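You operate a simulated robot arm through the tools that you are given. There is no shell and no other tool. Be economical: measure what you need, move in short steps, check, and stop when the job is done.

The job below is to be done with a simulated two-armed robot. You get a single attempt, and the scene is never put back.

Task
Pass on the yellow card's job: card to CAST, ticket to DONE, spool banded.
Fine: go by the card's code; the spool stands on the marked spot with the purple band over it.

The check looks at the end state, three seconds after you hand in, the way a careful person would. Anything else that was tipped, shoved, dropped, spilled or broken makes it a failure.

Robot
Two 6-joint arms with two-finger parallel grippers on one trunk, on a base that drives. Base frame: it is fixed to the floor where the robot stands at the start and does not move with it; the origin is under the middle of the robot, x ahead of it, y to its left, z up. Lengths are in mm, angles in rad, forces in N, time in s.
The left shoulder is at the start at [280, 185, 1205], the right one opposite. With the tool pointing down near the work surface each hand reaches from about 520 to 920 mm from the robot's upright axis, wherever it stands, measured 20 degrees to its own side. Places, roughly: CAST slot [700, 0, 900]; DONE rail [700, -1000, 1200]; blue spool, green spool, red spool [500, -1500, 1000]; marked spot [600, -1200, 900]; purple paper band [500, -1500, 1000]. Payload 1.57 kg a hand.
Tool frame (each hand has its own): the origin (TCP) lies between the finger pads and is the grasp point; the fingertips stand 30 mm ahead of it; z points along the fingers, y is the line along which they close. The gripper opens to 80 mm. The fingers are 17 mm wide and 12 mm thick; the gripper's body (40 by 82 mm) begins 80 mm behind the TCP.
Orientation is that of the tool frame in the base frame, as a unit quaternion [x, y, z, w]. With the fingers straight down and closing along the base's y, the tool's x points along the base's -x, its y along +y and its z along -z.

Tools
- The arms move only by the tool arm_command. It takes "left_series", "right_series" or both (then of equal length, played together; a hand with none holds still); each is a list of rows, each a list of 7 numbers: the turn, a rotation vector about the base's x, y, z in units of 8 degrees (1.0 is 8 degrees), then the shift along the base's x, y, z in units of 20 mm (1.0 is 20 mm), then the opening, from 0 (shut) to 1 (fully open). In form: [[ax, ay, az, dx, dy, dz, gripper], ...]. A call has 1 to 12 rows; each row shifts and turns the commanded pose from where the row before left it. A call with a number of a shift or a turn outside -1 to 1 is refused whole. A row lasts 0.2 s, in which the tool goes at most 50 mm and 0.15 rad; a call with a longer step from one row to the next is refused whole, and so is a gripper value outside its range. A pose out of reach is approached as far as the arm can. The call stops where the force on the tool passes 40 N (or 10 N more than at its start, if that is more) or the arm is blocked; 0.2 s more then pass. Each finger travels about 153 mm/s and halts on what it meets, pressing with about 33 N; the grip force reading is that of the motor and also rises with nothing between the fingers. The clock runs only during rows and for 0.2 s after the last one: add rows that do not move to give the fingers time. It gives the time, the measured TCP pose, the force on the tool (base axes), the opening and the grip force at its end, in the units of the frame above (readings bear some noise), with the torque about the TCP (base axes, N m) and any sound that the robot's microphone picked up.
- Cameras (640 x 400 px; columns grow to the right, rows downward): "scene" is now at [246.3, -39.7, 1655]; the picture's right is [-0.52, -0.86, 0.00], its down [-0.57, 0.34, -0.75] and it looks along [0.64, -0.39, -0.66] (base axes); focal length 265 px, centre (320, 200). "left" rides on the left gripper at [72, 7, -122] in its tool frame; the picture's right is [-0.09, 1.00, 0.00], its down [-0.84, -0.08, -0.54] and it looks along [-0.54, -0.05, 0.84] (tool axes); focal length 238 px, centre (320, 200). "right" rides on the right gripper at [72, -7, -122] in its tool frame; the picture's right is [0.09, 1.00, 0.00], its down [-0.84, 0.08, -0.54] and it looks along [-0.54, 0.05, 0.84] (tool axes); focal length 238 px, centre (320, 200). There is no depth. A picture from a camera that has moved, and an enlarged one, comes with that camera's place and axes in the base frame and with its lens. The place of the scene camera against the robot may be out by one fixed shift of up to 18 mm in any direction.
- camera(camera): a new picture of that camera. The clock stands still meanwhile.
- move_column(by): slides the trunk up (or, below 0, down) by that many mm; the arms and the scene camera ride with it, the base frame stays. It gives what a move gives, with no picture.
- roll_base(legs): drives the robot by 1 to 6 legs, each [ahead, turn to the left] in mm and rad, along the robot's own axes; the way and the turn of a leg run together, so that a leg with both is an arc; at most 1500 mm and 3.142 rad a leg. The arms and the cameras ride along, it lands a little off, and it stops where it bumps. It gives what a move gives.
- pan_tilt(pan, tilt): turns the head with the scene camera to pan (to the left, within 1.501 rad either way) and tilt (down, from -0.506 to 1.204), counted from straight ahead of the robot. It gives what a move gives.
- zoom(camera, box): a new picture of the part [left, top, right, bottom] of that camera's present view, enlarged. The clock stands still meanwhile.
- job_done(): hands the job in; it is judged then, once.

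Go step by step. Nothing tells you exact positions but the pictures and the camera data: compare them with the known pose of the tool, close in by small moves and look again before you grip or let go. The budget is 120 turns and 108 pictures, counting those below and the enlarged ones. Unless the task says otherwise, let go and move clear before handing in, and close with one line.

The tools are called after "Request:" by a JSON object that holds its "api" and its "payload". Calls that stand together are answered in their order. arm_command: Moves the arms, as the interface text tells. Its arguments: {"type":"object","properties":{"left_series":{"type":"array"},"right_series":{"type":"array"}},"required":[]} The other tools are called the same way: move_column (by) slides the trunk up or down; roll_base (legs) drives the base; pan_tilt (pan, tilt) turns the head that bears the scene camera; camera (camera) takes a picture; zoom (camera, box) takes an enlarged picture of a part of a camera's view; job_done () hands the job in.

At the start:

```text
clock: 0.0
left_position: [566.4, 8.4, 1453.1]
left_tcp_rot: [0.001, 1.0, 0.0, 0.0]
left_wrist_force: [-0.4, -0.6, -0.1]
left_torque: [0.03, 0.0, 0.04]
left_width: 79.8
left_grip_force: 0.0
right_position: [365.7, -487.9, 1433.7]
right_tcp_rot: [-0.001, 1.0, 0.0, 0.0]
right_wrist_force: [0.2, 0.2, 0.0]
right_torque: [-0.02, -0.02, -0.03]
right_width: 80.0
right_grip_force: 0.1
trunk travel left (down, up): [-900.0, 90.0]
robot x, y, heading: [2.1, 2.5, 0.0]
head pan, tilt: [-0.545, 0.724]
```

scene: 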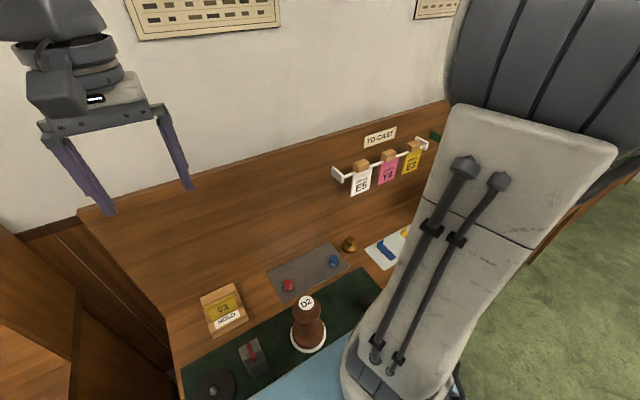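
right: 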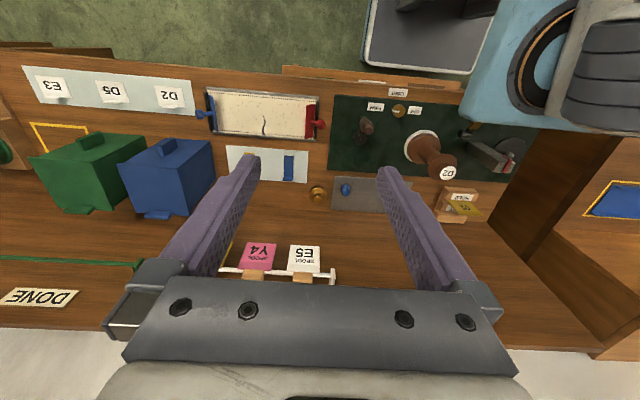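
left: 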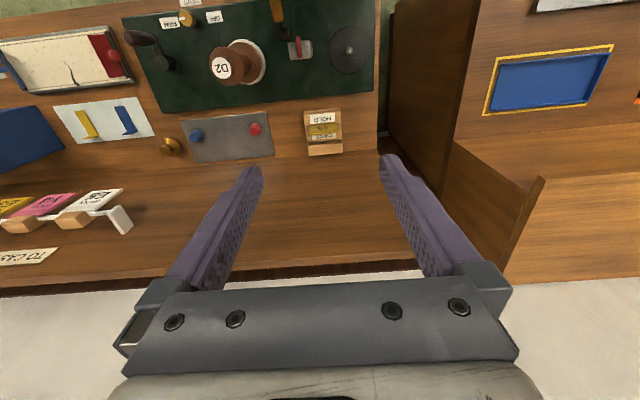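

I see a workbench with a "TO CAST" rail holding cards E5, Y4, E3, a device with spool D2 and a HOLD block. I'll look around and read signs first.

Request:
{"api": "zoom", "payload": {"camera": "scene", "box": [180, 120, 440, 400]}}

Request:
{"api": "zoom", "payload": {"camera": "right", "box": [0, 40, 360, 320]}}

Request:
{"api": "zoom", "payload": {"camera": "left", "box": [0, 0, 400, 280]}}

Request:
{"api": "pan_tilt", "payload": {"pan": -1.3, "tilt": 0.6}}

```text
1.43 times, centred on (310, 260) of scene
camera zoom: at [246.3, -39.7, 1655.0], right [-0.52, -0.86, 0.0], down [-0.57, 0.34, -0.75], along [0.64, -0.39, -0.66], focal length 379 px, centre (334, 114)
```

zoom: 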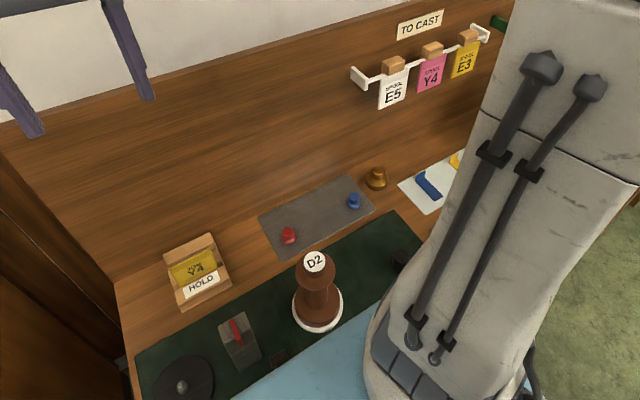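

```text
1.43 times, centred on (180, 180) of right
camera zoom: at [292.1, -495.2, 1555.7], right [-0.09, 1.0, 0.0], down [0.84, 0.08, 0.54], along [0.54, 0.05, -0.84], focal length 340 px, centre (520, 229)
```

zoom: 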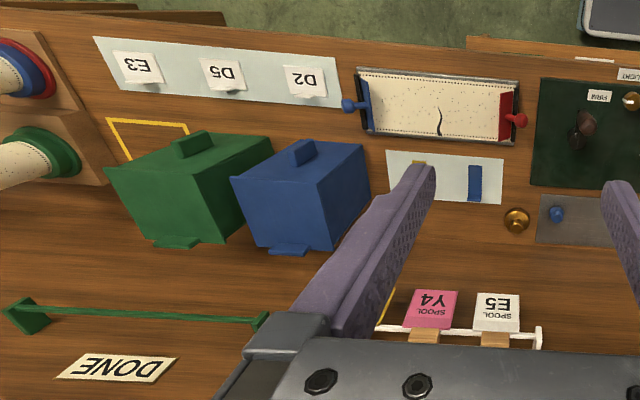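

```text
1.43 times, centred on (200, 140) of left
camera zoom: at [493.8, 14.4, 1576.1], right [0.09, 1.0, 0.0], down [0.84, -0.08, 0.54], along [0.54, -0.05, -0.84], focal length 340 px, centre (491, 286)
```

zoom: 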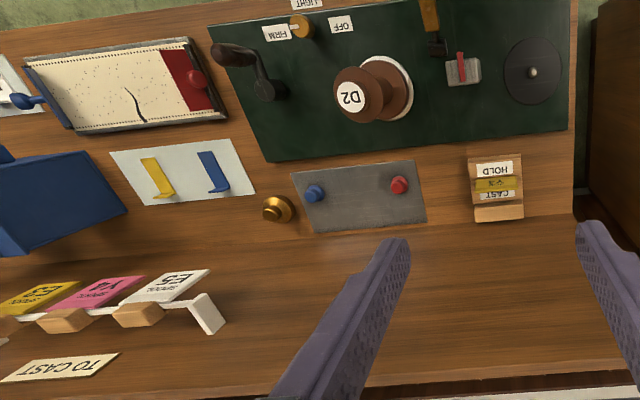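

```text
clock: 1.1
left_position: [564.7, 7.4, 1453.1]
left_tcp_rot: [0.001, 1.0, 0.0, 0.0]
left_wrist_force: [-0.2, 0.2, 0.1]
left_torque: [-0.05, 0.01, 0.0]
left_width: 79.8
left_grip_force: 0.0
right_position: [365.0, -488.0, 1434.5]
right_tcp_rot: [0.0, 1.0, 0.0, 0.001]
right_wrist_force: [0.6, 0.3, -0.6]
right_torque: [0.0, 0.01, 0.01]
right_width: 80.0
right_grip_force: 0.1
trunk travel left (down, up): [-900.0, 90.0]
robot x, y, heading: [0.7, 3.2, 0.003]
head pan, tilt: [-1.3, 0.6]
```

I need to see the right side.

Request:
{"api": "camera", "payload": {"camera": "scene"}}

Request:
{"api": "zoom", "payload": {"camera": "left", "box": [280, 90, 370, 170]}}

Request:
{"api": "zoom", "payload": {"camera": "right", "box": [0, 50, 200, 240]}}

```text
101 pictures are left
camera scene: at [198.2, -81.3, 1665.8], right [-0.96, -0.27, 0.0], down [-0.15, 0.54, -0.82], along [0.22, -0.79, -0.57], focal length 265 px, centre (320, 200)
```

scene: 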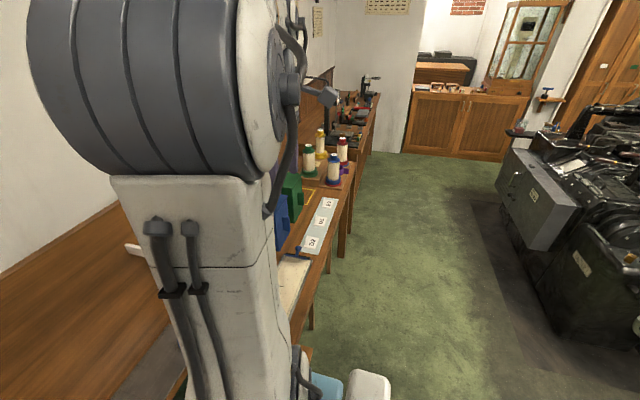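

```text
5.00 times, centred on (325, 130) of left
camera zoom: at [493.8, 14.4, 1576.1], right [0.09, 1.0, 0.0], down [0.84, -0.08, 0.54], along [0.54, -0.05, -0.84], focal length 1192 px, centre (295, 550)
```

zoom: 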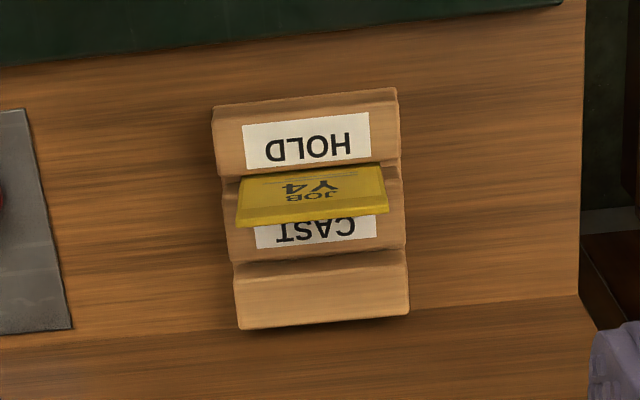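

```text
2.11 times, centred on (100, 145) of right
camera zoom: at [292.1, -495.2, 1555.7], right [-0.09, 1.0, 0.0], down [0.84, 0.08, 0.54], along [0.54, 0.05, -0.84], focal length 502 px, centre (783, 316)
```

zoom: 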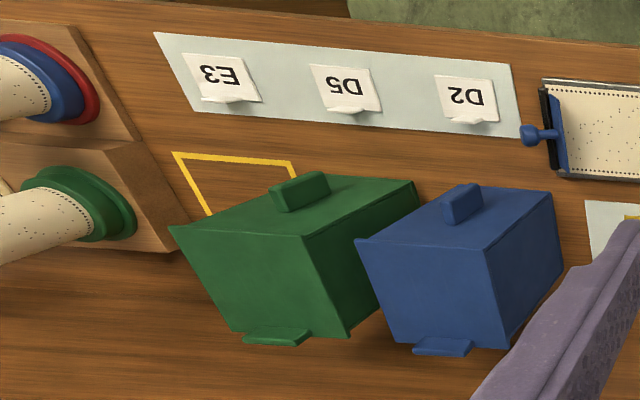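

The yellow card reads "JOB Y4" and sits at HOLD, so ticket Y4 (pink) is meant. Next I find which spool and read the wall charts.

Request:
{"api": "zoom", "payload": {"camera": "scene", "box": [265, 100, 385, 200]}}

Request:
{"api": "zoom", "payload": {"camera": "scene", "box": [280, 0, 440, 100]}}

Request:
{"api": "pan_tilt", "payload": {"pan": -0.2, "tilt": 0.2}}

Request:
{"api": "camera", "payload": {"camera": "scene"}}

```text
4.00 times, centred on (325, 150) of scene
camera zoom: at [198.2, -81.3, 1665.8], right [-0.96, -0.27, 0.0], down [-0.15, 0.54, -0.82], along [0.22, -0.79, -0.57], focal length 1060 px, centre (300, 400)
```

zoom: 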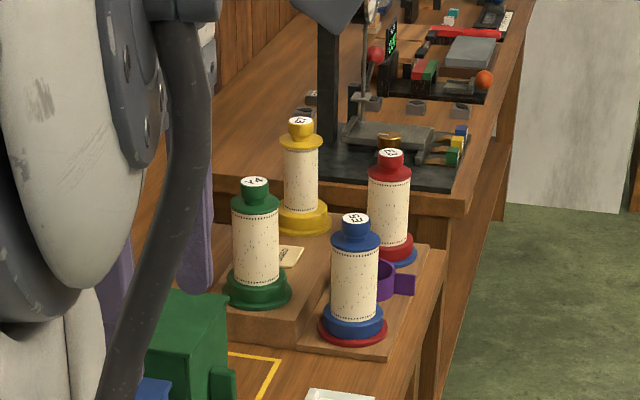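

```text
4.00 times, centred on (360, 50) of scene
camera zoom: at [198.2, -81.3, 1665.8], right [-0.96, -0.27, 0.0], down [-0.15, 0.54, -0.82], along [0.22, -0.79, -0.57], focal length 1060 px, centre (160, 800)
```

zoom: 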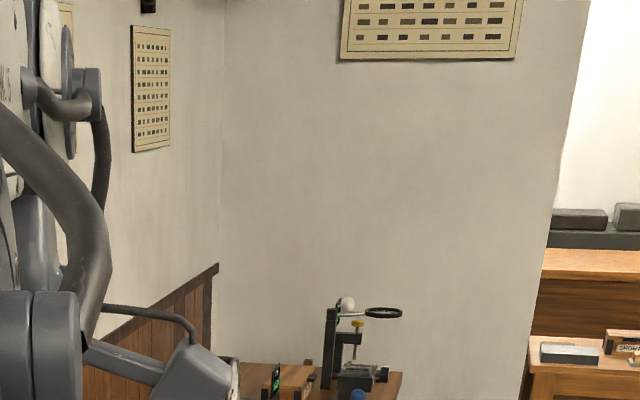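

```text
clock: 2.4
left_position: [565.2, 7.6, 1452.9]
left_tcp_rot: [0.0, 1.0, 0.0, 0.001]
left_wrist_force: [-0.1, 0.5, 0.7]
left_torque: [0.02, -0.02, 0.01]
left_width: 79.8
left_grip_force: 0.1
right_position: [364.5, -487.4, 1433.8]
right_tcp_rot: [0.0, 1.0, 0.0, 0.0]
right_wrist_force: [0.4, -0.6, 0.8]
right_torque: [0.0, 0.0, -0.03]
right_width: 79.7
right_grip_force: 0.1
trunk travel left (down, up): [-900.0, 90.0]
robot x, y, heading: [-1.3, 1.1, 0.0]
head pan, tilt: [-0.201, 0.201]
```

```text
96 pictures are left
camera scene: at [265.8, -14.8, 1702.5], right [-0.2, -0.98, 0.0], down [-0.2, 0.04, -0.98], along [0.96, -0.2, -0.2], focal length 265 px, centre (320, 200)
```

scene: 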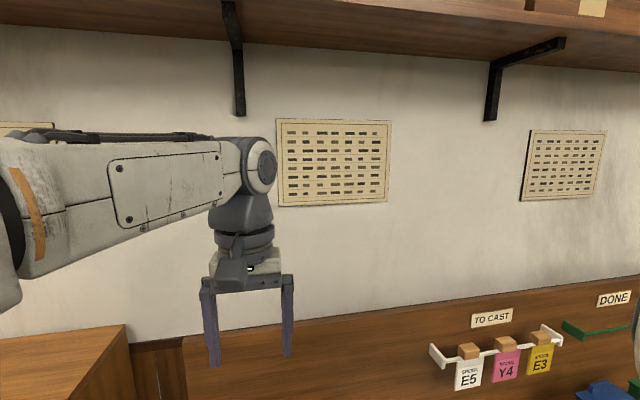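

Tool frames are consistent; the card stands near [683, 6, 930] at HOLD, with the empty CAST slot just behind it. I bring the left hand over it, turned 90° so it can pinch the card along x.

Request:
{"api": "arm_command", "payload": {"left_series": [[0, 0, 0.9375, 0.3, 0, -1, 0.5], [0, 0, 0.9375, 0.3, 0, -1, 0.5], [0, 0, 0.9375, 0.3, 0, -1, 0.5], [0, 0, 0.9375, 0.3, 0, -1, 0.5], [0, 0, 0.9375, 0.3, 0, -1, 0.5], [0, 0, 0.9375, 0.3, 0, -1, 0.5], [0, 0, 0.9375, 0.3, 0, -1, 0.5], [0, 0, 0.9375, 0.3, 0, -1, 0.5], [0, 0, 0.9375, 0.3, 0, -1, 0.5], [0, 0, 0.9375, 0.3, 0, -1, 0.5], [0, 0, 0.9375, 0.3, 0, -1, 0.5], [0, 0, 0.9375, 0.3, 0, -1, 0.5]]}}

Request:
{"api": "camera", "payload": {"camera": "left"}}

Request:
{"api": "pan_tilt", "payload": {"pan": 0.0, "tilt": 0.9}}

Request:
{"api": "camera", "payload": {"camera": "scene"}}

```text
clock: 5.0
left_position: [638.7, 9.0, 1211.8]
left_tcp_rot: [0.707, -0.707, 0.0, 0.0]
left_wrist_force: [0.3, -0.5, -0.4]
left_torque: [-0.04, 0.01, -0.02]
left_width: 39.8
left_grip_force: 0.0
right_position: [364.7, -488.9, 1433.7]
right_tcp_rot: [0.0, 1.0, 0.001, 0.0]
right_wrist_force: [0.1, -0.6, -0.5]
right_torque: [-0.02, 0.02, 0.01]
right_width: 79.8
right_grip_force: 0.1
trunk travel left (down, up): [-900.0, 90.0]
robot x, y, heading: [2.0, -0.9, 0.001]
head pan, tilt: [-0.201, 0.201]
```

```text
95 pictures are left
camera left: at [631.6, -63.6, 1335.9], right [-1.0, 0.09, 0.0], down [0.08, 0.84, 0.54], along [0.05, 0.54, -0.84], focal length 238 px, centre (320, 200)
```

left: 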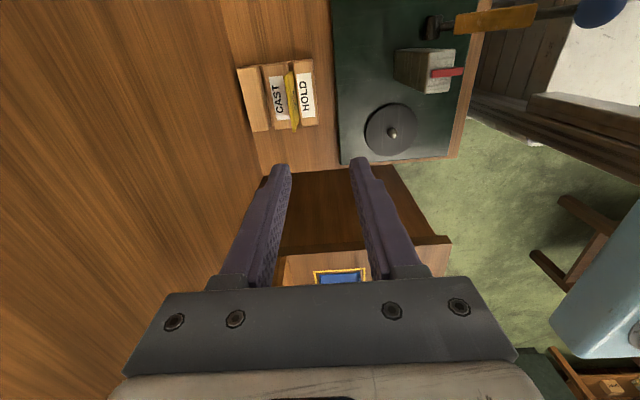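

```text
clock: 6.1
left_position: [638.5, 8.5, 1213.2]
left_tcp_rot: [0.707, -0.707, 0.0, 0.0]
left_wrist_force: [-0.9, -0.1, -0.4]
left_torque: [0.0, -0.04, 0.0]
left_width: 40.1
left_grip_force: 0.0
right_position: [363.9, -488.6, 1433.6]
right_tcp_rot: [0.0, 1.0, -0.001, 0.001]
right_wrist_force: [-0.8, -0.6, -0.3]
right_torque: [0.03, -0.03, 0.02]
right_width: 80.0
right_grip_force: 0.1
trunk travel left (down, up): [-900.0, 90.0]
robot x, y, heading: [-0.8, -2.8, 0.0]
head pan, tilt: [0.0, 0.901]
```

```text
94 pictures are left
camera scene: at [250.1, 3.8, 1641.0], right [0.0, -1.0, 0.0], down [-0.78, 0.0, -0.62], along [0.62, 0.0, -0.78], focal length 265 px, centre (320, 200)
```

scene: 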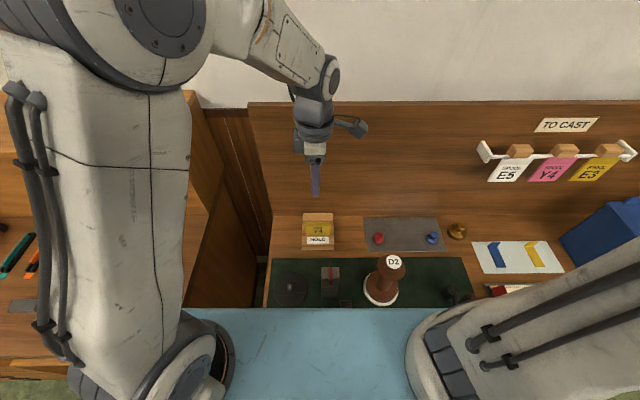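

Card triangulates to about x=681, y=4. I descend to a standoff above it and look again.

Request:
{"api": "arm_command", "payload": {"left_series": [[0, 0, 0, 0.3, -0.03, -1, 0.5], [0, 0, 0, 0.3, -0.03, -1, 0.5], [0, 0, 0, 0.3, -0.03, -1, 0.5], [0, 0, 0, 0.3, -0.03, -1, 0.5], [0, 0, 0, 0.3, -0.03, -1, 0.5], [0, 0, 0, 0.3, -0.03, -1, 0.5], [0, 0, 0, 0.3, -0.03, -1, 0.5], [0, 0, 0, 0, 0, 0, 0.5]]}}

Request:
{"api": "zoom", "payload": {"camera": "left", "box": [220, 40, 420, 200]}}

Request:
{"api": "zoom", "payload": {"camera": "scene", "box": [270, 150, 370, 260]}}

```text
clock: 7.9
left_position: [679.9, 5.4, 1072.1]
left_tcp_rot: [0.707, -0.707, 0.001, 0.0]
left_wrist_force: [0.2, 0.0, 0.3]
left_torque: [-0.01, 0.03, -0.02]
left_width: 39.8
left_grip_force: 0.0
right_position: [364.4, -489.2, 1432.3]
right_tcp_rot: [0.0, 1.0, 0.0, 0.0]
right_wrist_force: [1.1, -0.6, 0.3]
right_torque: [-0.02, -0.04, -0.02]
right_width: 79.9
right_grip_force: 0.0
trunk travel left (down, up): [-900.0, 90.0]
robot x, y, heading: [-1.1, 0.5, 0.003]
head pan, tilt: [0.0, 0.901]
```

```text
2.50 times, centred on (320, 120) of left
camera zoom: at [673.6, -67.0, 1195.8], right [-1.0, 0.09, 0.0], down [0.08, 0.84, 0.54], along [0.05, 0.54, -0.84], focal length 596 px, centre (320, 400)
```

zoom: 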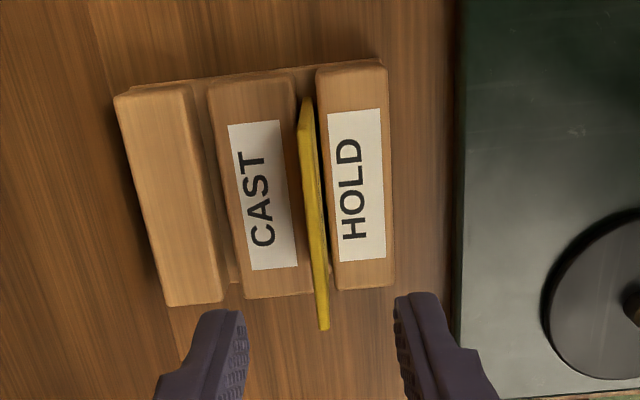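

```text
3.64 times, centred on (320, 205) of scene
camera zoom: at [250.2, 3.8, 1641.0], right [0.0, -1.0, 0.0], down [-0.78, 0.0, -0.62], along [0.62, 0.0, -0.78], focal length 964 px, centre (320, 182)
```

zoom: 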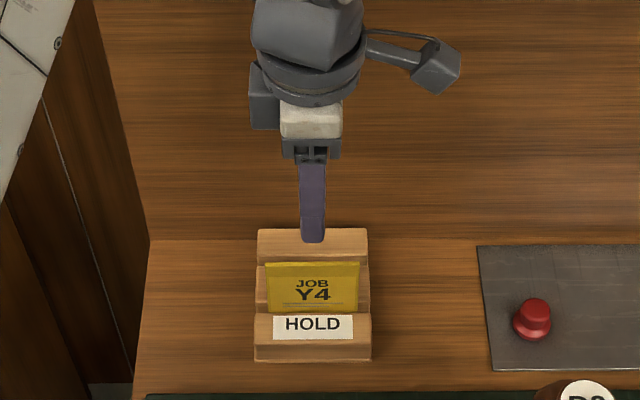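

The card is about 74 mm wide, top near z≈995, bar tops ≈925, pitch to the CAST slot ≈43 mm; TCP x is already aligned, y needs −14. I go partway down and check.

Request:
{"api": "arm_command", "payload": {"left_series": [[0, 0, 0, 0, -0.7, 0, 0.5], [0, 0, 0, 0, 0, -1, 0.5], [0, 0, 0, 0, 0, -1, 0.5], [0, 0, 0, 0, 0, -1, 0.5], [0, 0, 0, 0, 0, -0.6, 0.5], [0, 0, 0, 0, 0, 0, 0.5]]}}

Request:
{"api": "zoom", "payload": {"camera": "left", "box": [220, 60, 420, 220]}}

Request:
{"api": "zoom", "payload": {"camera": "scene", "box": [270, 150, 370, 260]}}

```text
clock: 9.3
left_position: [677.9, -9.8, 1000.8]
left_tcp_rot: [0.708, -0.706, 0.001, 0.0]
left_wrist_force: [-0.6, -0.4, 1.2]
left_torque: [0.01, -0.01, 0.02]
left_width: 39.8
left_grip_force: 0.0
right_position: [362.7, -488.8, 1433.9]
right_tcp_rot: [-0.001, 1.0, 0.0, 0.0]
right_wrist_force: [0.6, -1.1, 0.4]
right_torque: [0.03, 0.03, -0.01]
right_width: 80.0
right_grip_force: 0.1
trunk travel left (down, up): [-900.0, 90.0]
robot x, y, heading: [1.3, -2.3, 0.001]
head pan, tilt: [0.0, 0.901]
```

```text
2.50 times, centred on (320, 140) of left
camera zoom: at [671.7, -82.0, 1122.7], right [-1.0, 0.09, 0.0], down [0.08, 0.84, 0.54], along [0.05, 0.54, -0.84], focal length 596 px, centre (320, 350)
```

zoom: 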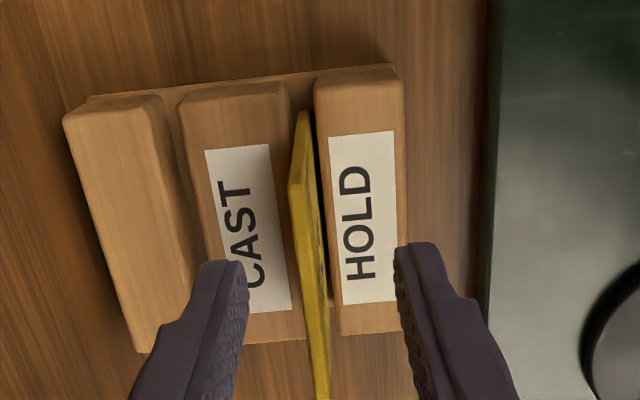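

```text
3.64 times, centred on (320, 205) of scene
camera zoom: at [250.1, 3.8, 1641.0], right [0.0, -1.0, 0.0], down [-0.78, 0.0, -0.62], along [0.62, 0.0, -0.78], focal length 964 px, centre (320, 182)
```

zoom: 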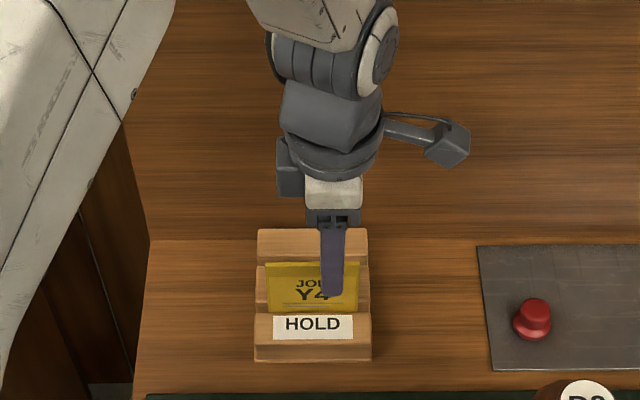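

Comparing finger and card in the scene view, the card centre is at y≈+5, top z≈965. I shift back, go down to z≈947 and look.

Request:
{"api": "arm_command", "payload": {"left_series": [[0, 0, 0, 0.15, 0.7, 0, 0.5], [0, 0, 0, 0, 0, -0.9, 0.5], [0, 0, 0, 0, 0, -0.9, 0.5], [0, 0, 0, 0, 0, -0.9, 0.5], [0, 0, 0, 0, 0, 0, 0.5]]}}

Request:
{"api": "zoom", "payload": {"camera": "left", "box": [220, 60, 420, 220]}}

Request:
{"api": "zoom", "payload": {"camera": "scene", "box": [270, 150, 370, 260]}}

```text
clock: 10.5
left_position: [685.0, 4.8, 948.7]
left_tcp_rot: [0.707, -0.707, 0.0, 0.0]
left_wrist_force: [-0.1, 0.8, -0.4]
left_torque: [0.01, 0.03, 0.01]
left_width: 40.2
left_grip_force: 0.0
right_position: [364.9, -488.9, 1433.9]
right_tcp_rot: [0.0, 1.0, 0.002, 0.0]
right_wrist_force: [-0.3, -0.4, 0.0]
right_torque: [0.0, 0.0, 0.01]
right_width: 79.9
right_grip_force: 0.1
trunk travel left (down, up): [-900.0, 90.0]
robot x, y, heading: [3.4, 2.3, 0.001]
head pan, tilt: [0.0, 0.901]
```

```text
2.50 times, centred on (320, 140) of left
camera zoom: at [677.3, -68.0, 1071.1], right [-1.0, 0.09, 0.0], down [0.08, 0.84, 0.54], along [0.05, 0.54, -0.84], focal length 596 px, centre (320, 350)
```

zoom: 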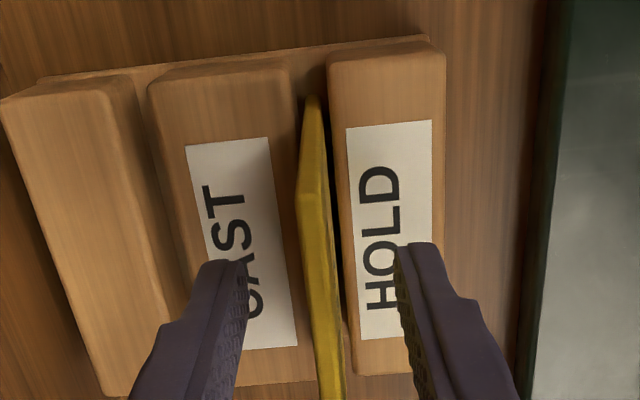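

```text
3.64 times, centred on (320, 205) of scene
camera zoom: at [250.1, 3.8, 1641.0], right [0.0, -1.0, 0.0], down [-0.78, 0.0, -0.62], along [0.62, 0.0, -0.78], focal length 964 px, centre (320, 182)
```

zoom: 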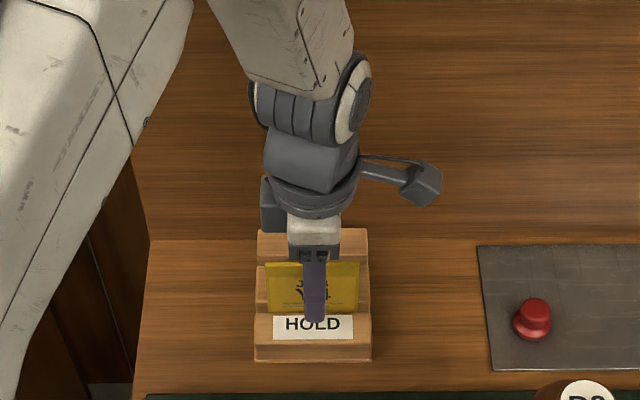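

Card is centred between the fingers. I close.

Request:
{"api": "arm_command", "payload": {"left_series": [[0, 0, 0, 0, 0, 0, 0.25], [0, 0, 0, 0, 0, 0, 0.1], [0, 0, 0, 0, 0, 0, 0], [0, 0, 0, 0, 0, 0, 0]]}}

Request:
{"api": "zoom", "payload": {"camera": "left", "box": [220, 60, 420, 220]}}

```text
clock: 11.5
left_position: [684.5, 4.3, 948.3]
left_tcp_rot: [-0.707, 0.708, -0.001, 0.0]
left_wrist_force: [-0.3, 0.1, -1.2]
left_torque: [-0.02, -0.03, -0.01]
left_width: 4.0
left_grip_force: 24.1
right_position: [364.4, -488.9, 1433.4]
right_tcp_rot: [0.0, 1.0, -0.001, 0.0]
right_wrist_force: [-0.6, 1.2, -0.7]
right_torque: [0.03, -0.01, 0.0]
right_width: 79.9
right_grip_force: 0.1
trunk travel left (down, up): [-900.0, 90.0]
robot x, y, heading: [1.7, -1.0, -0.002]
head pan, tilt: [0.0, 0.901]
```

```text
2.50 times, centred on (320, 140) of left
camera zoom: at [677.2, -68.1, 1071.4], right [-1.0, 0.09, 0.0], down [0.08, 0.84, 0.54], along [0.05, 0.54, -0.84], focal length 596 px, centre (320, 350)
```

zoom: 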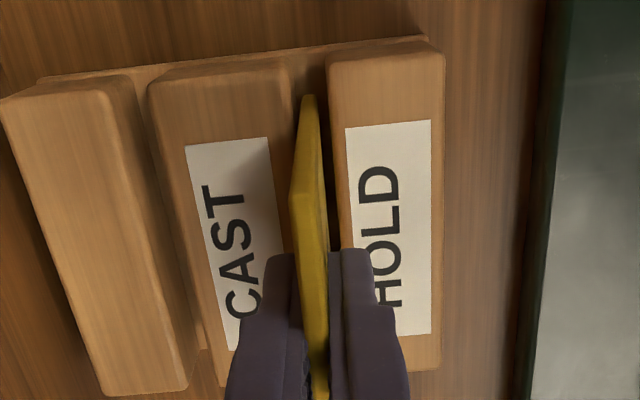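

Gripped (4 mm). I lift straight up 80 mm and look.

Request:
{"api": "arm_command", "payload": {"left_series": [[0, 0, 0, 0, 0, 0.5, 0], [0, 0, 0, 0, 0, 0.5, 0], [0, 0, 0, 0, 0, 1, 0], [0, 0, 0, 0, 0, 1, 0], [0, 0, 0, 0, 0, 1, 0], [0, 0, 0, 0, 0, 0, 0]]}}

Request:
{"api": "zoom", "payload": {"camera": "left", "box": [200, 40, 440, 220]}}

Request:
{"api": "zoom", "payload": {"camera": "scene", "box": [270, 150, 370, 260]}}

```text
clock: 12.9
left_position: [682.7, 3.9, 1029.1]
left_tcp_rot: [0.707, -0.707, 0.0, 0.0]
left_wrist_force: [0.1, 0.7, -0.2]
left_torque: [0.01, 0.01, -0.01]
left_width: 3.7
left_grip_force: 24.5
right_position: [364.2, -488.5, 1434.4]
right_tcp_rot: [0.0, 1.0, 0.0, 0.0]
right_wrist_force: [-0.8, 0.2, 0.7]
right_torque: [0.05, -0.04, 0.01]
right_width: 80.1
right_grip_force: 0.1
trunk travel left (down, up): [-900.0, 90.0]
robot x, y, heading: [-2.2, 0.3, 0.001]
head pan, tilt: [0.0, 0.901]
```

```text
2.22 times, centred on (320, 130) of left
camera zoom: at [675.0, -68.8, 1150.9], right [-1.0, 0.09, 0.0], down [0.08, 0.84, 0.54], along [0.05, 0.54, -0.84], focal length 530 px, centre (320, 356)
```

zoom: 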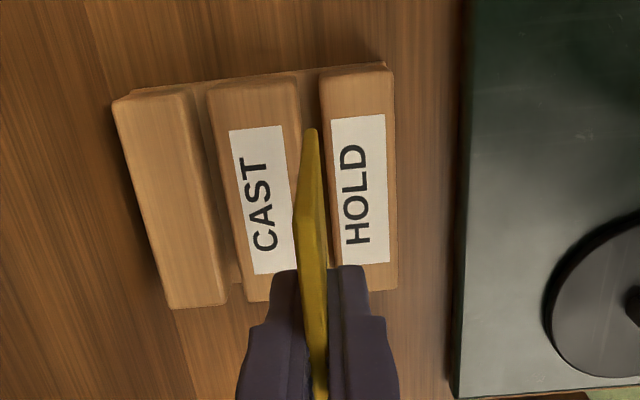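

```text
3.64 times, centred on (320, 205) of scene
camera zoom: at [249.9, 3.8, 1641.0], right [0.0, -1.0, 0.0], down [-0.78, 0.0, -0.62], along [0.62, 0.0, -0.78], focal length 964 px, centre (320, 182)
```

zoom: 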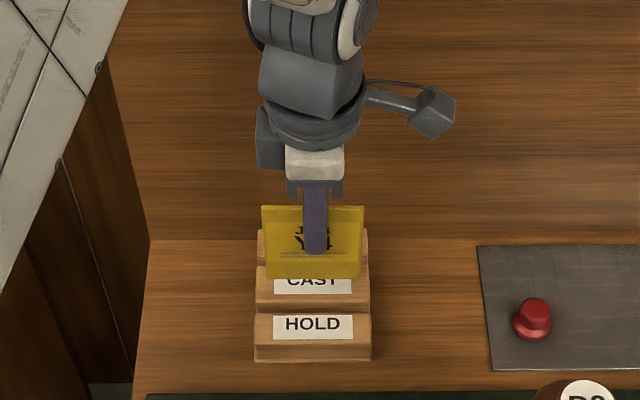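

Request:
{"api": "arm_command", "payload": {"left_series": [[0, 0, 0, 0.7, 0, 0, 0], [0, 0, 0, 0.7, 0, 0, 0], [0, 0, 0, 0.7, 0, 0, 0], [0, 0, 0, 0, 0, 0, 0]]}}

Request:
{"api": "zoom", "payload": {"camera": "left", "box": [200, 40, 440, 220]}}

Request:
{"api": "zoom", "payload": {"camera": "scene", "box": [270, 150, 370, 260]}}

```text
clock: 13.9
left_position: [726.5, 3.6, 1027.8]
left_tcp_rot: [0.707, -0.707, 0.0, 0.0]
left_wrist_force: [-0.5, -0.4, -0.1]
left_torque: [-0.01, 0.0, 0.05]
left_width: 4.1
left_grip_force: 25.4
right_position: [364.5, -488.5, 1433.3]
right_tcp_rot: [0.0, 1.0, 0.0, 0.001]
right_wrist_force: [-0.4, -0.9, 1.0]
right_torque: [-0.04, -0.02, -0.01]
right_width: 80.0
right_grip_force: 0.1
trunk travel left (down, up): [-900.0, 90.0]
robot x, y, heading: [-1.2, -0.8, 0.0]
head pan, tilt: [0.0, 0.901]
```

```text
2.22 times, centred on (320, 130) of left
camera zoom: at [718.8, -68.7, 1150.2], right [-1.0, 0.09, 0.0], down [0.08, 0.84, 0.54], along [0.05, 0.54, -0.84], focal length 530 px, centre (320, 356)
```

zoom: 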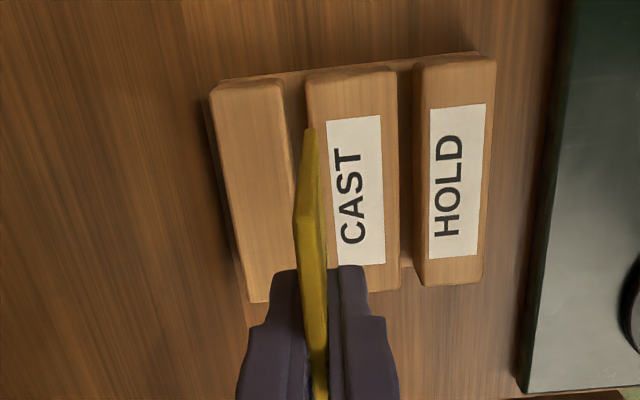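

```text
3.64 times, centred on (320, 205) of scene
camera zoom: at [250.1, 3.8, 1641.0], right [0.0, -1.0, 0.0], down [-0.78, 0.0, -0.62], along [0.62, 0.0, -0.78], focal length 964 px, centre (320, 182)
```

zoom: 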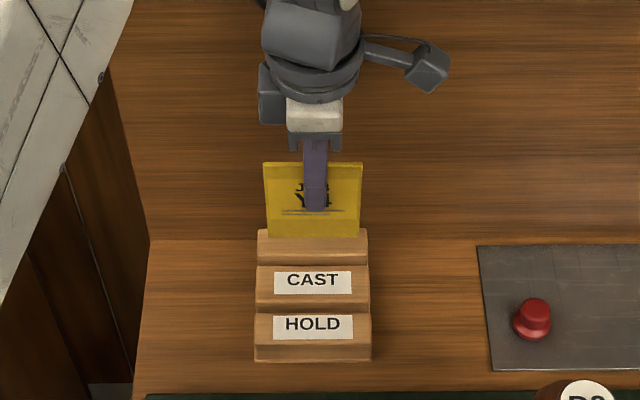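

The slot is about 5.6 mm farther in x. I shift and verify before lowering.

Request:
{"api": "arm_command", "payload": {"left_series": [[0, 0, 0, 0.28, 0, 0, 0], [0, 0, 0, 0, 0, -1, 0], [0, 0, 0, 0, 0, 0, 0]]}}

Request:
{"api": "zoom", "payload": {"camera": "left", "box": [250, 60, 400, 170]}}

Request:
{"api": "zoom", "payload": {"camera": "scene", "box": [290, 170, 350, 230]}}

```text
clock: 14.7
left_position: [732.1, 4.8, 1007.7]
left_tcp_rot: [-0.707, 0.707, 0.0, 0.0]
left_wrist_force: [0.0, 0.0, -0.3]
left_torque: [0.0, 0.0, 0.01]
left_width: 4.1
left_grip_force: 25.3
right_position: [364.5, -487.5, 1433.4]
right_tcp_rot: [0.0, 1.0, 0.001, 0.0]
right_wrist_force: [0.2, -0.7, -0.1]
right_torque: [0.04, 0.01, -0.01]
right_width: 80.0
right_grip_force: 0.1
trunk travel left (down, up): [-900.0, 90.0]
robot x, y, heading: [0.5, 0.2, 0.001]
head pan, tilt: [0.0, 0.901]
```

```text
3.64 times, centred on (325, 115) of left
camera zoom: at [724.7, -67.0, 1130.4], right [-1.0, 0.09, 0.0], down [0.08, 0.84, 0.54], along [0.05, 0.54, -0.84], focal length 867 px, centre (302, 509)
```

zoom: 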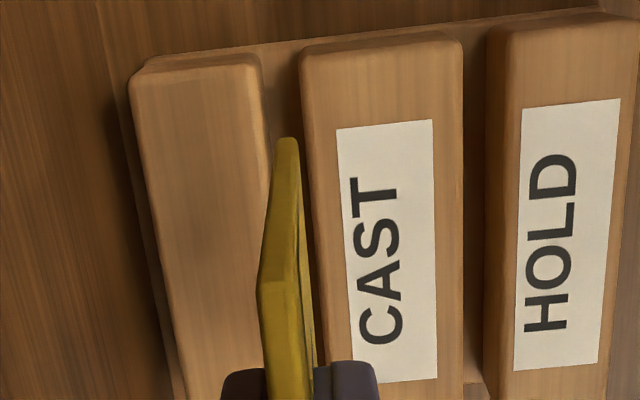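

```text
6.67 times, centred on (320, 200) of scene
camera zoom: at [250.2, 3.8, 1641.0], right [0.0, -1.0, 0.0], down [-0.78, 0.0, -0.62], along [0.62, 0.0, -0.78], focal length 1767 px, centre (320, 200)
```

zoom: 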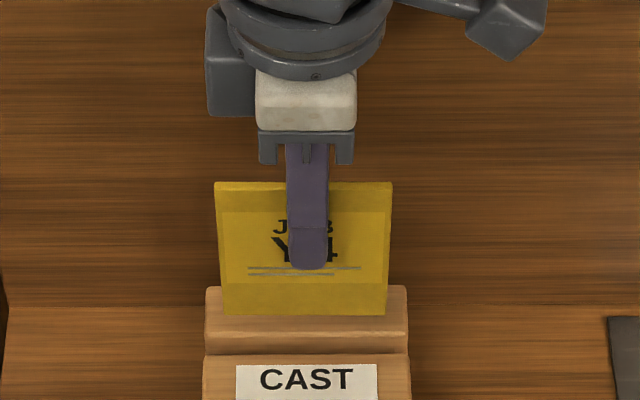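

Aligned within ~1 mm; I nudge +1 mm and lower 55 mm gently.

Request:
{"api": "arm_command", "payload": {"left_series": [[0, 0, 0, 0.05, 0, 0, 0], [0, 0, 0, 0, 0, -0.5, 0], [0, 0, 0, 0, 0, -0.5, 0], [0, 0, 0, 0, 0, -0.5, 0], [0, 0, 0, 0, 0, -0.4, 0], [0, 0, 0, 0, 0, -0.4, 0], [0, 0, 0, 0, 0, -0.4, 0], [0, 0, 0, 0, 0, 0, 0]]}}

Request:
{"api": "zoom", "payload": {"camera": "left", "box": [220, 60, 420, 220]}}

Request:
{"api": "zoom", "payload": {"camera": "scene", "box": [290, 170, 350, 230]}}

```text
clock: 16.5
left_position: [732.8, 5.7, 953.3]
left_tcp_rot: [-0.707, 0.707, 0.0, 0.0]
left_wrist_force: [0.2, 0.4, 1.1]
left_torque: [0.03, -0.03, 0.0]
left_width: 4.2
left_grip_force: 24.2
right_position: [364.4, -488.2, 1434.2]
right_tcp_rot: [0.001, 1.0, -0.001, 0.0]
right_wrist_force: [0.5, 0.2, -1.0]
right_torque: [-0.01, 0.03, 0.03]
right_width: 79.6
right_grip_force: 0.1
trunk travel left (down, up): [-900.0, 90.0]
robot x, y, heading: [-0.7, 0.3, 0.002]
head pan, tilt: [0.0, 0.901]
```

```text
2.50 times, centred on (320, 140) of left
camera zoom: at [724.6, -67.1, 1075.9], right [-1.0, 0.09, 0.0], down [0.08, 0.84, 0.54], along [0.05, 0.54, -0.84], focal length 596 px, centre (320, 350)
```

zoom: 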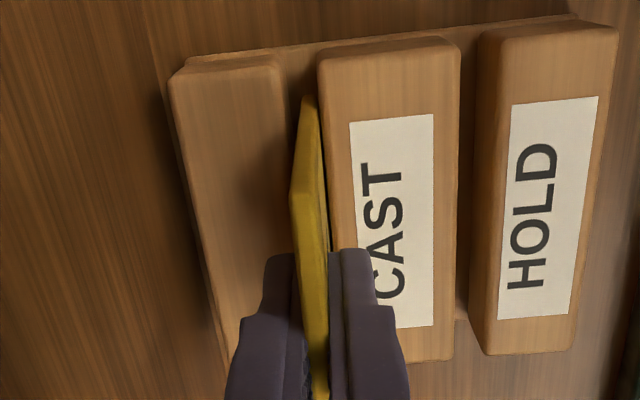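

```text
6.67 times, centred on (320, 200) of scene
camera zoom: at [250.1, 3.8, 1641.0], right [0.0, -1.0, 0.0], down [-0.78, 0.0, -0.62], along [0.62, 0.0, -0.78], focal length 1767 px, centre (320, 200)
```

zoom: 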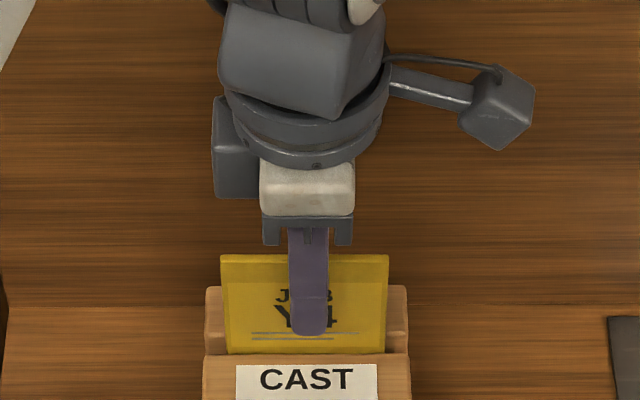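

The card is in the CAST slot without contact; lower the last few mm until it seats.

Request:
{"api": "arm_command", "payload": {"left_series": [[0, 0, 0, 0, 0, -0.15, 0], [0, 0, 0, 0, 0, -0.1, 0], [0, 0, 0, 0, 0, 0, 0]]}}

```text
clock: 17.3
left_position: [730.5, 3.5, 948.3]
left_tcp_rot: [-0.707, 0.707, -0.001, -0.001]
left_wrist_force: [-0.7, 0.8, 0.3]
left_torque: [0.09, 0.02, 0.0]
left_width: 4.1
left_grip_force: 24.7
right_position: [364.2, -487.6, 1432.7]
right_tcp_rot: [0.0, 1.0, 0.0, 0.0]
right_wrist_force: [0.2, 0.5, 0.1]
right_torque: [0.0, -0.01, -0.03]
right_width: 80.1
right_grip_force: 0.0
trunk travel left (down, up): [-900.0, 90.0]
robot x, y, heading: [-2.1, -0.5, 0.001]
head pan, tilt: [0.0, 0.901]
```

Same height as it had in HOLD. I open gently, then rise.

Request:
{"api": "arm_command", "payload": {"left_series": [[0, 0, 0, 0, 0, -0.05, 0], [0, 0, 0, 0, 0, 0, 0.15], [0, 0, 0, 0, 0, 0, 0.4], [0, 0, 0, 0, 0, 0, 0.5], [0, 0, 0, 0, 0, 1, 0.5], [0, 0, 0, 0, 0, 1, 0.5], [0, 0, 0, 0, 0, 1, 0.5], [0, 0, 0, 0, 0, 1, 0.5], [0, 0, 0, 0, 0, 1, 0.5], [0, 0, 0, 0, 0, 1, 0.5]]}}

Request:
{"api": "zoom", "payload": {"camera": "left", "box": [220, 40, 420, 200]}}

Request:
{"api": "camera", "payload": {"camera": "scene"}}

```text
clock: 19.5
left_position: [731.3, 5.9, 1067.0]
left_tcp_rot: [-0.707, 0.708, 0.001, 0.0]
left_wrist_force: [0.4, 0.1, -0.9]
left_torque: [-0.03, -0.07, 0.01]
left_width: 40.1
left_grip_force: 0.1
right_position: [365.1, -487.2, 1433.7]
right_tcp_rot: [-0.001, 1.0, 0.0, -0.001]
right_wrist_force: [0.4, -0.2, 0.1]
right_torque: [-0.03, -0.01, -0.01]
right_width: 79.8
right_grip_force: 0.0
trunk travel left (down, up): [-900.0, 90.0]
robot x, y, heading: [2.2, -3.0, 0.0]
head pan, tilt: [0.0, 0.901]
```

```text
2.50 times, centred on (320, 120) of left
camera zoom: at [724.4, -66.1, 1190.9], right [-1.0, 0.09, 0.0], down [0.08, 0.84, 0.54], along [0.05, 0.54, -0.84], focal length 596 px, centre (320, 400)
```

zoom: 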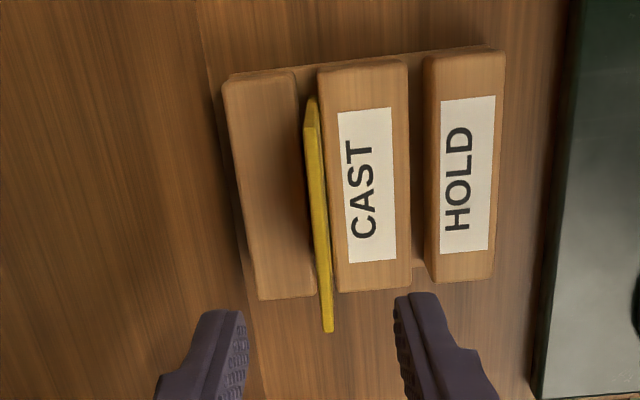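

```text
77 pictures are left
camera scene: at [250.0, 3.8, 1641.0], right [0.0, -1.0, 0.0], down [-0.78, 0.0, -0.62], along [0.62, 0.0, -0.78], focal length 265 px, centre (320, 200)
```

scene: 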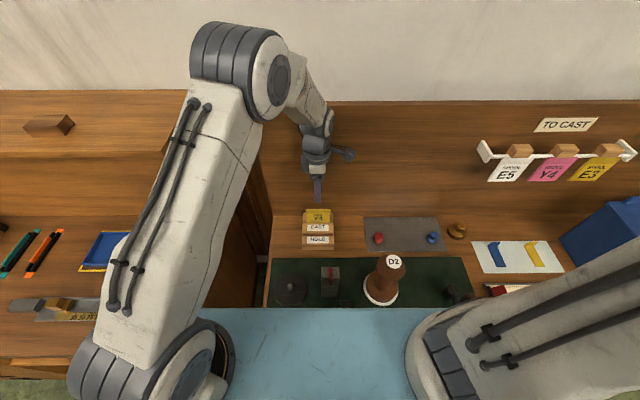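

Card is in CAST. Next I raise and retract the left hand, then drive along the bench to about y=−650 for the tickets.

Request:
{"api": "arm_command", "payload": {"left_series": [[0, 0, 0, -0.7, 0, 1, 0.5], [0, 0, 0, -0.7, 0, 1, 0.5], [0, 0, 0, -0.7, 0, 1, 0.5], [0, 0, 0, -0.7, 0, 1, 0.5], [0, 0, 0, -0.7, 0, 1, 0.5], [0, 0, 0, -0.7, 0, 1, 0.5], [0, 0, 0, -0.7, 0, 1, 0.5], [0, 0, 0, -0.7, 0, 1, 0.5], [0, 0, 0, -0.7, 0, 1, 0.5], [0, 0, 0, -0.7, 0, 1, 0.5], [0, 0, 0, -0.7, 0, 1, 0.5], [0, 0, 0, -0.7, 0, 1, 0.5]]}}

Request:
{"api": "arm_command", "payload": {"left_series": [[0, 0, -1, 0, 0, 1, 0.5], [0, 0, -1, 0, 0, 1, 0.5], [0, 0, -1, 0, 0, 1, 0.5], [0, 0, -1, 0, 0, 1, 0.5], [0, 0, -1, 0, 0, 1, 0.5], [0, 0, -1, 0, 0, 1, 0.5], [0, 0, -1, 0, 0, 0.5, 0.5], [0, 0, -1, 0, 0, 0, 0.5], [0, 0, -1, 0, 0, 0, 0.5], [0, 0, -1, 0, 0, 0, 0.5], [0, 0, -1, 0, 0, 0, 0.5], [0, 0, -0.25, 0, 0, 0, 0.5]]}}

Request:
{"api": "roll_base", "payload": {"legs": [[0, -1.571], [650, 0], [0, 1.571]]}}

Request:
{"api": "pan_tilt", "payload": {"pan": 0.0, "tilt": 0.6}}

Request:
{"api": "camera", "payload": {"camera": "scene"}}

```text
clock: 22.1
left_position: [564.7, 4.8, 1308.3]
left_tcp_rot: [0.707, -0.707, 0.0, 0.001]
left_wrist_force: [1.1, 0.9, 0.8]
left_torque: [-0.05, 0.0, 0.02]
left_width: 40.2
left_grip_force: 0.0
right_position: [363.9, -488.3, 1433.7]
right_tcp_rot: [-0.001, 1.0, 0.0, -0.001]
right_wrist_force: [0.3, 0.2, 0.3]
right_torque: [0.0, -0.01, 0.04]
right_width: 80.3
right_grip_force: 0.0
trunk travel left (down, up): [-900.0, 90.0]
robot x, y, heading: [-2.2, -1.4, -0.003]
head pan, tilt: [0.0, 0.901]
```

```text
clock: 24.7
left_position: [564.2, 4.1, 1436.8]
left_tcp_rot: [0.001, 1.0, 0.0, 0.0]
left_wrist_force: [0.1, 0.5, -0.2]
left_torque: [0.03, -0.03, 0.01]
left_width: 39.8
left_grip_force: 0.2
right_position: [364.6, -487.9, 1433.1]
right_tcp_rot: [0.0, 1.0, 0.0, 0.0]
right_wrist_force: [-0.3, -0.1, 0.6]
right_torque: [0.0, -0.01, 0.04]
right_width: 80.1
right_grip_force: 0.1
trunk travel left (down, up): [-900.0, 90.0]
robot x, y, heading: [2.0, 1.4, -0.004]
head pan, tilt: [0.0, 0.901]
```

```text
clock: 26.8
left_position: [466.8, -240.5, 1436.0]
left_tcp_rot: [0.239, 0.971, 0.0, 0.0]
left_wrist_force: [1.0, 0.4, 0.3]
left_torque: [-0.04, 0.05, 0.02]
left_width: 39.9
left_grip_force: 0.2
right_position: [61.6, -584.3, 1435.2]
right_tcp_rot: [0.239, 0.971, -0.002, 0.0]
right_wrist_force: [1.1, 0.6, 0.4]
right_torque: [-0.04, 0.07, -0.01]
right_width: 79.9
right_grip_force: 0.0
trunk travel left (down, up): [-900.0, 90.0]
robot x, y, heading: [-38.6, 13.9, -0.374]
head pan, tilt: [0.0, 0.901]
stopped in leg 1: the robot was blocked; the commanded pose is now the measured one
```

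```text
clock: 27.6
left_position: [464.8, -241.5, 1438.2]
left_tcp_rot: [0.238, 0.971, 0.0, 0.001]
left_wrist_force: [-0.8, -0.3, 0.0]
left_torque: [0.02, -0.03, -0.02]
left_width: 40.0
left_grip_force: 0.2
right_position: [60.7, -584.9, 1433.8]
right_tcp_rot: [0.238, 0.971, -0.001, -0.001]
right_wrist_force: [-0.4, -0.3, -0.3]
right_torque: [0.0, 0.0, -0.02]
right_width: 79.8
right_grip_force: 0.0
trunk travel left (down, up): [-900.0, 90.0]
robot x, y, heading: [-39.3, 15.3, -0.372]
head pan, tilt: [0.0, 0.6]
```

```text
76 pictures are left
camera scene: at [207.9, -72.9, 1665.7], right [-0.36, -0.93, 0.0], down [-0.53, 0.21, -0.82], along [0.77, -0.3, -0.57], focal length 265 px, centre (320, 200)
```

scene: 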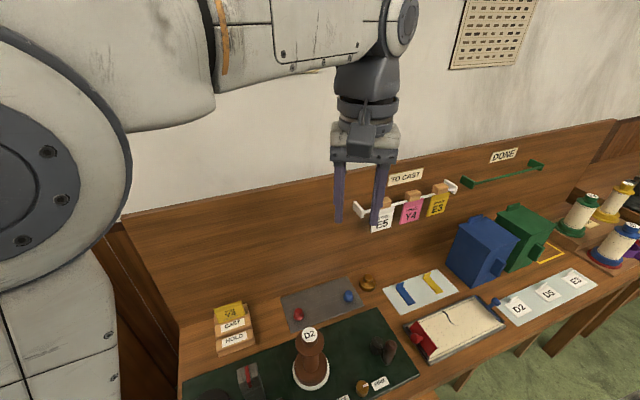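

The base bumped the bench edge on turning. I back away first, then turn, drive along and face the bench.

Request:
{"api": "roll_base", "payload": {"legs": [[-260, 0], [0, -1.199], [760, 0], [0, 1.571]]}}

Request:
{"api": "pan_tilt", "payload": {"pan": -0.1, "tilt": 0.55}}

Request:
{"api": "camera", "payload": {"camera": "scene"}}

```text
clock: 40.0
left_position: [318.3, -690.3, 1436.9]
left_tcp_rot: [0.028, 1.0, -0.001, 0.001]
left_wrist_force: [-0.2, -0.2, -0.4]
left_torque: [0.02, -0.02, -0.01]
left_width: 40.1
left_grip_force: 0.1
right_position: [90.9, -1171.9, 1434.4]
right_tcp_rot: [0.026, 1.0, 0.0, 0.0]
right_wrist_force: [0.0, 0.2, -0.3]
right_torque: [0.01, 0.0, -0.02]
right_width: 80.1
right_grip_force: 0.0
trunk travel left (down, up): [-900.0, 90.0]
robot x, y, heading: [-245.2, -663.0, 0.056]
head pan, tilt: [0.0, 0.6]
```

```text
clock: 40.6
left_position: [318.8, -689.6, 1436.7]
left_tcp_rot: [0.029, 1.0, 0.0, 0.001]
left_wrist_force: [-0.9, 0.5, -1.2]
left_torque: [-0.01, 0.02, -0.01]
left_width: 40.0
left_grip_force: 0.0
right_position: [92.0, -1171.3, 1434.3]
right_tcp_rot: [0.027, 1.0, 0.0, 0.0]
right_wrist_force: [0.3, 0.0, 0.0]
right_torque: [0.02, 0.0, -0.01]
right_width: 79.7
right_grip_force: 0.0
trunk travel left (down, up): [-900.0, 90.0]
robot x, y, heading: [-245.7, -665.7, 0.056]
head pan, tilt: [-0.099, 0.55]
```

```text
75 pictures are left
camera scene: at [18.3, -658.0, 1670.3], right [-0.05, -1.0, 0.0], down [-0.52, 0.02, -0.85], along [0.85, -0.04, -0.52], focal length 265 px, centre (320, 200)
```

scene: 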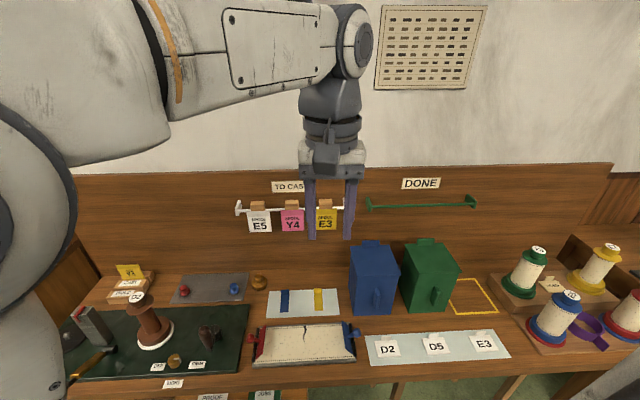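

Good view of everything. Zooming on the tickets and spools.

Request:
{"api": "zoom", "payload": {"camera": "scene", "box": [220, 165, 360, 250]}}

Request:
{"api": "zoom", "payload": {"camera": "scene", "box": [480, 220, 640, 360]}}

Request:
{"api": "zoom", "payload": {"camera": "scene", "box": [350, 165, 490, 250]}}

```text
4.57 times, centred on (290, 208) of scene
camera zoom: at [18.3, -658.0, 1670.3], right [-0.05, -1.0, 0.0], down [-0.52, 0.02, -0.85], along [0.85, -0.04, -0.52], focal length 1212 px, centre (457, 166)
```

zoom: 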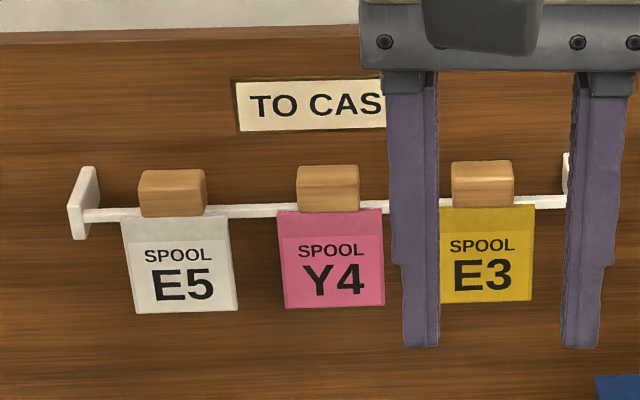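

```text
2.86 times, centred on (560, 290) of scene
camera zoom: at [18.3, -658.0, 1670.3], right [-0.05, -1.0, 0.0], down [-0.52, 0.02, -0.85], along [0.85, -0.04, -0.52], focal length 757 px, centre (-366, -57)
```

zoom: 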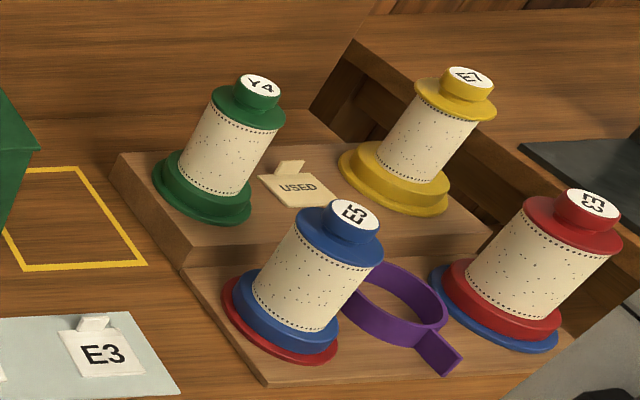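

```text
4.57 times, centred on (420, 208) of scene
camera zoom: at [18.3, -658.0, 1670.3], right [-0.05, -1.0, 0.0], down [-0.52, 0.02, -0.85], along [0.85, -0.04, -0.52], focal length 1212 px, centre (-137, 166)
```

zoom: 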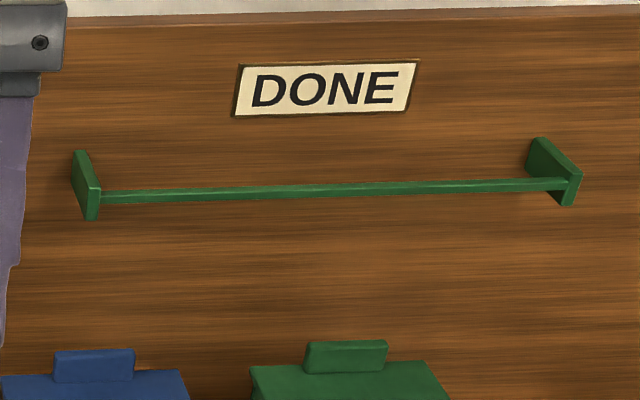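

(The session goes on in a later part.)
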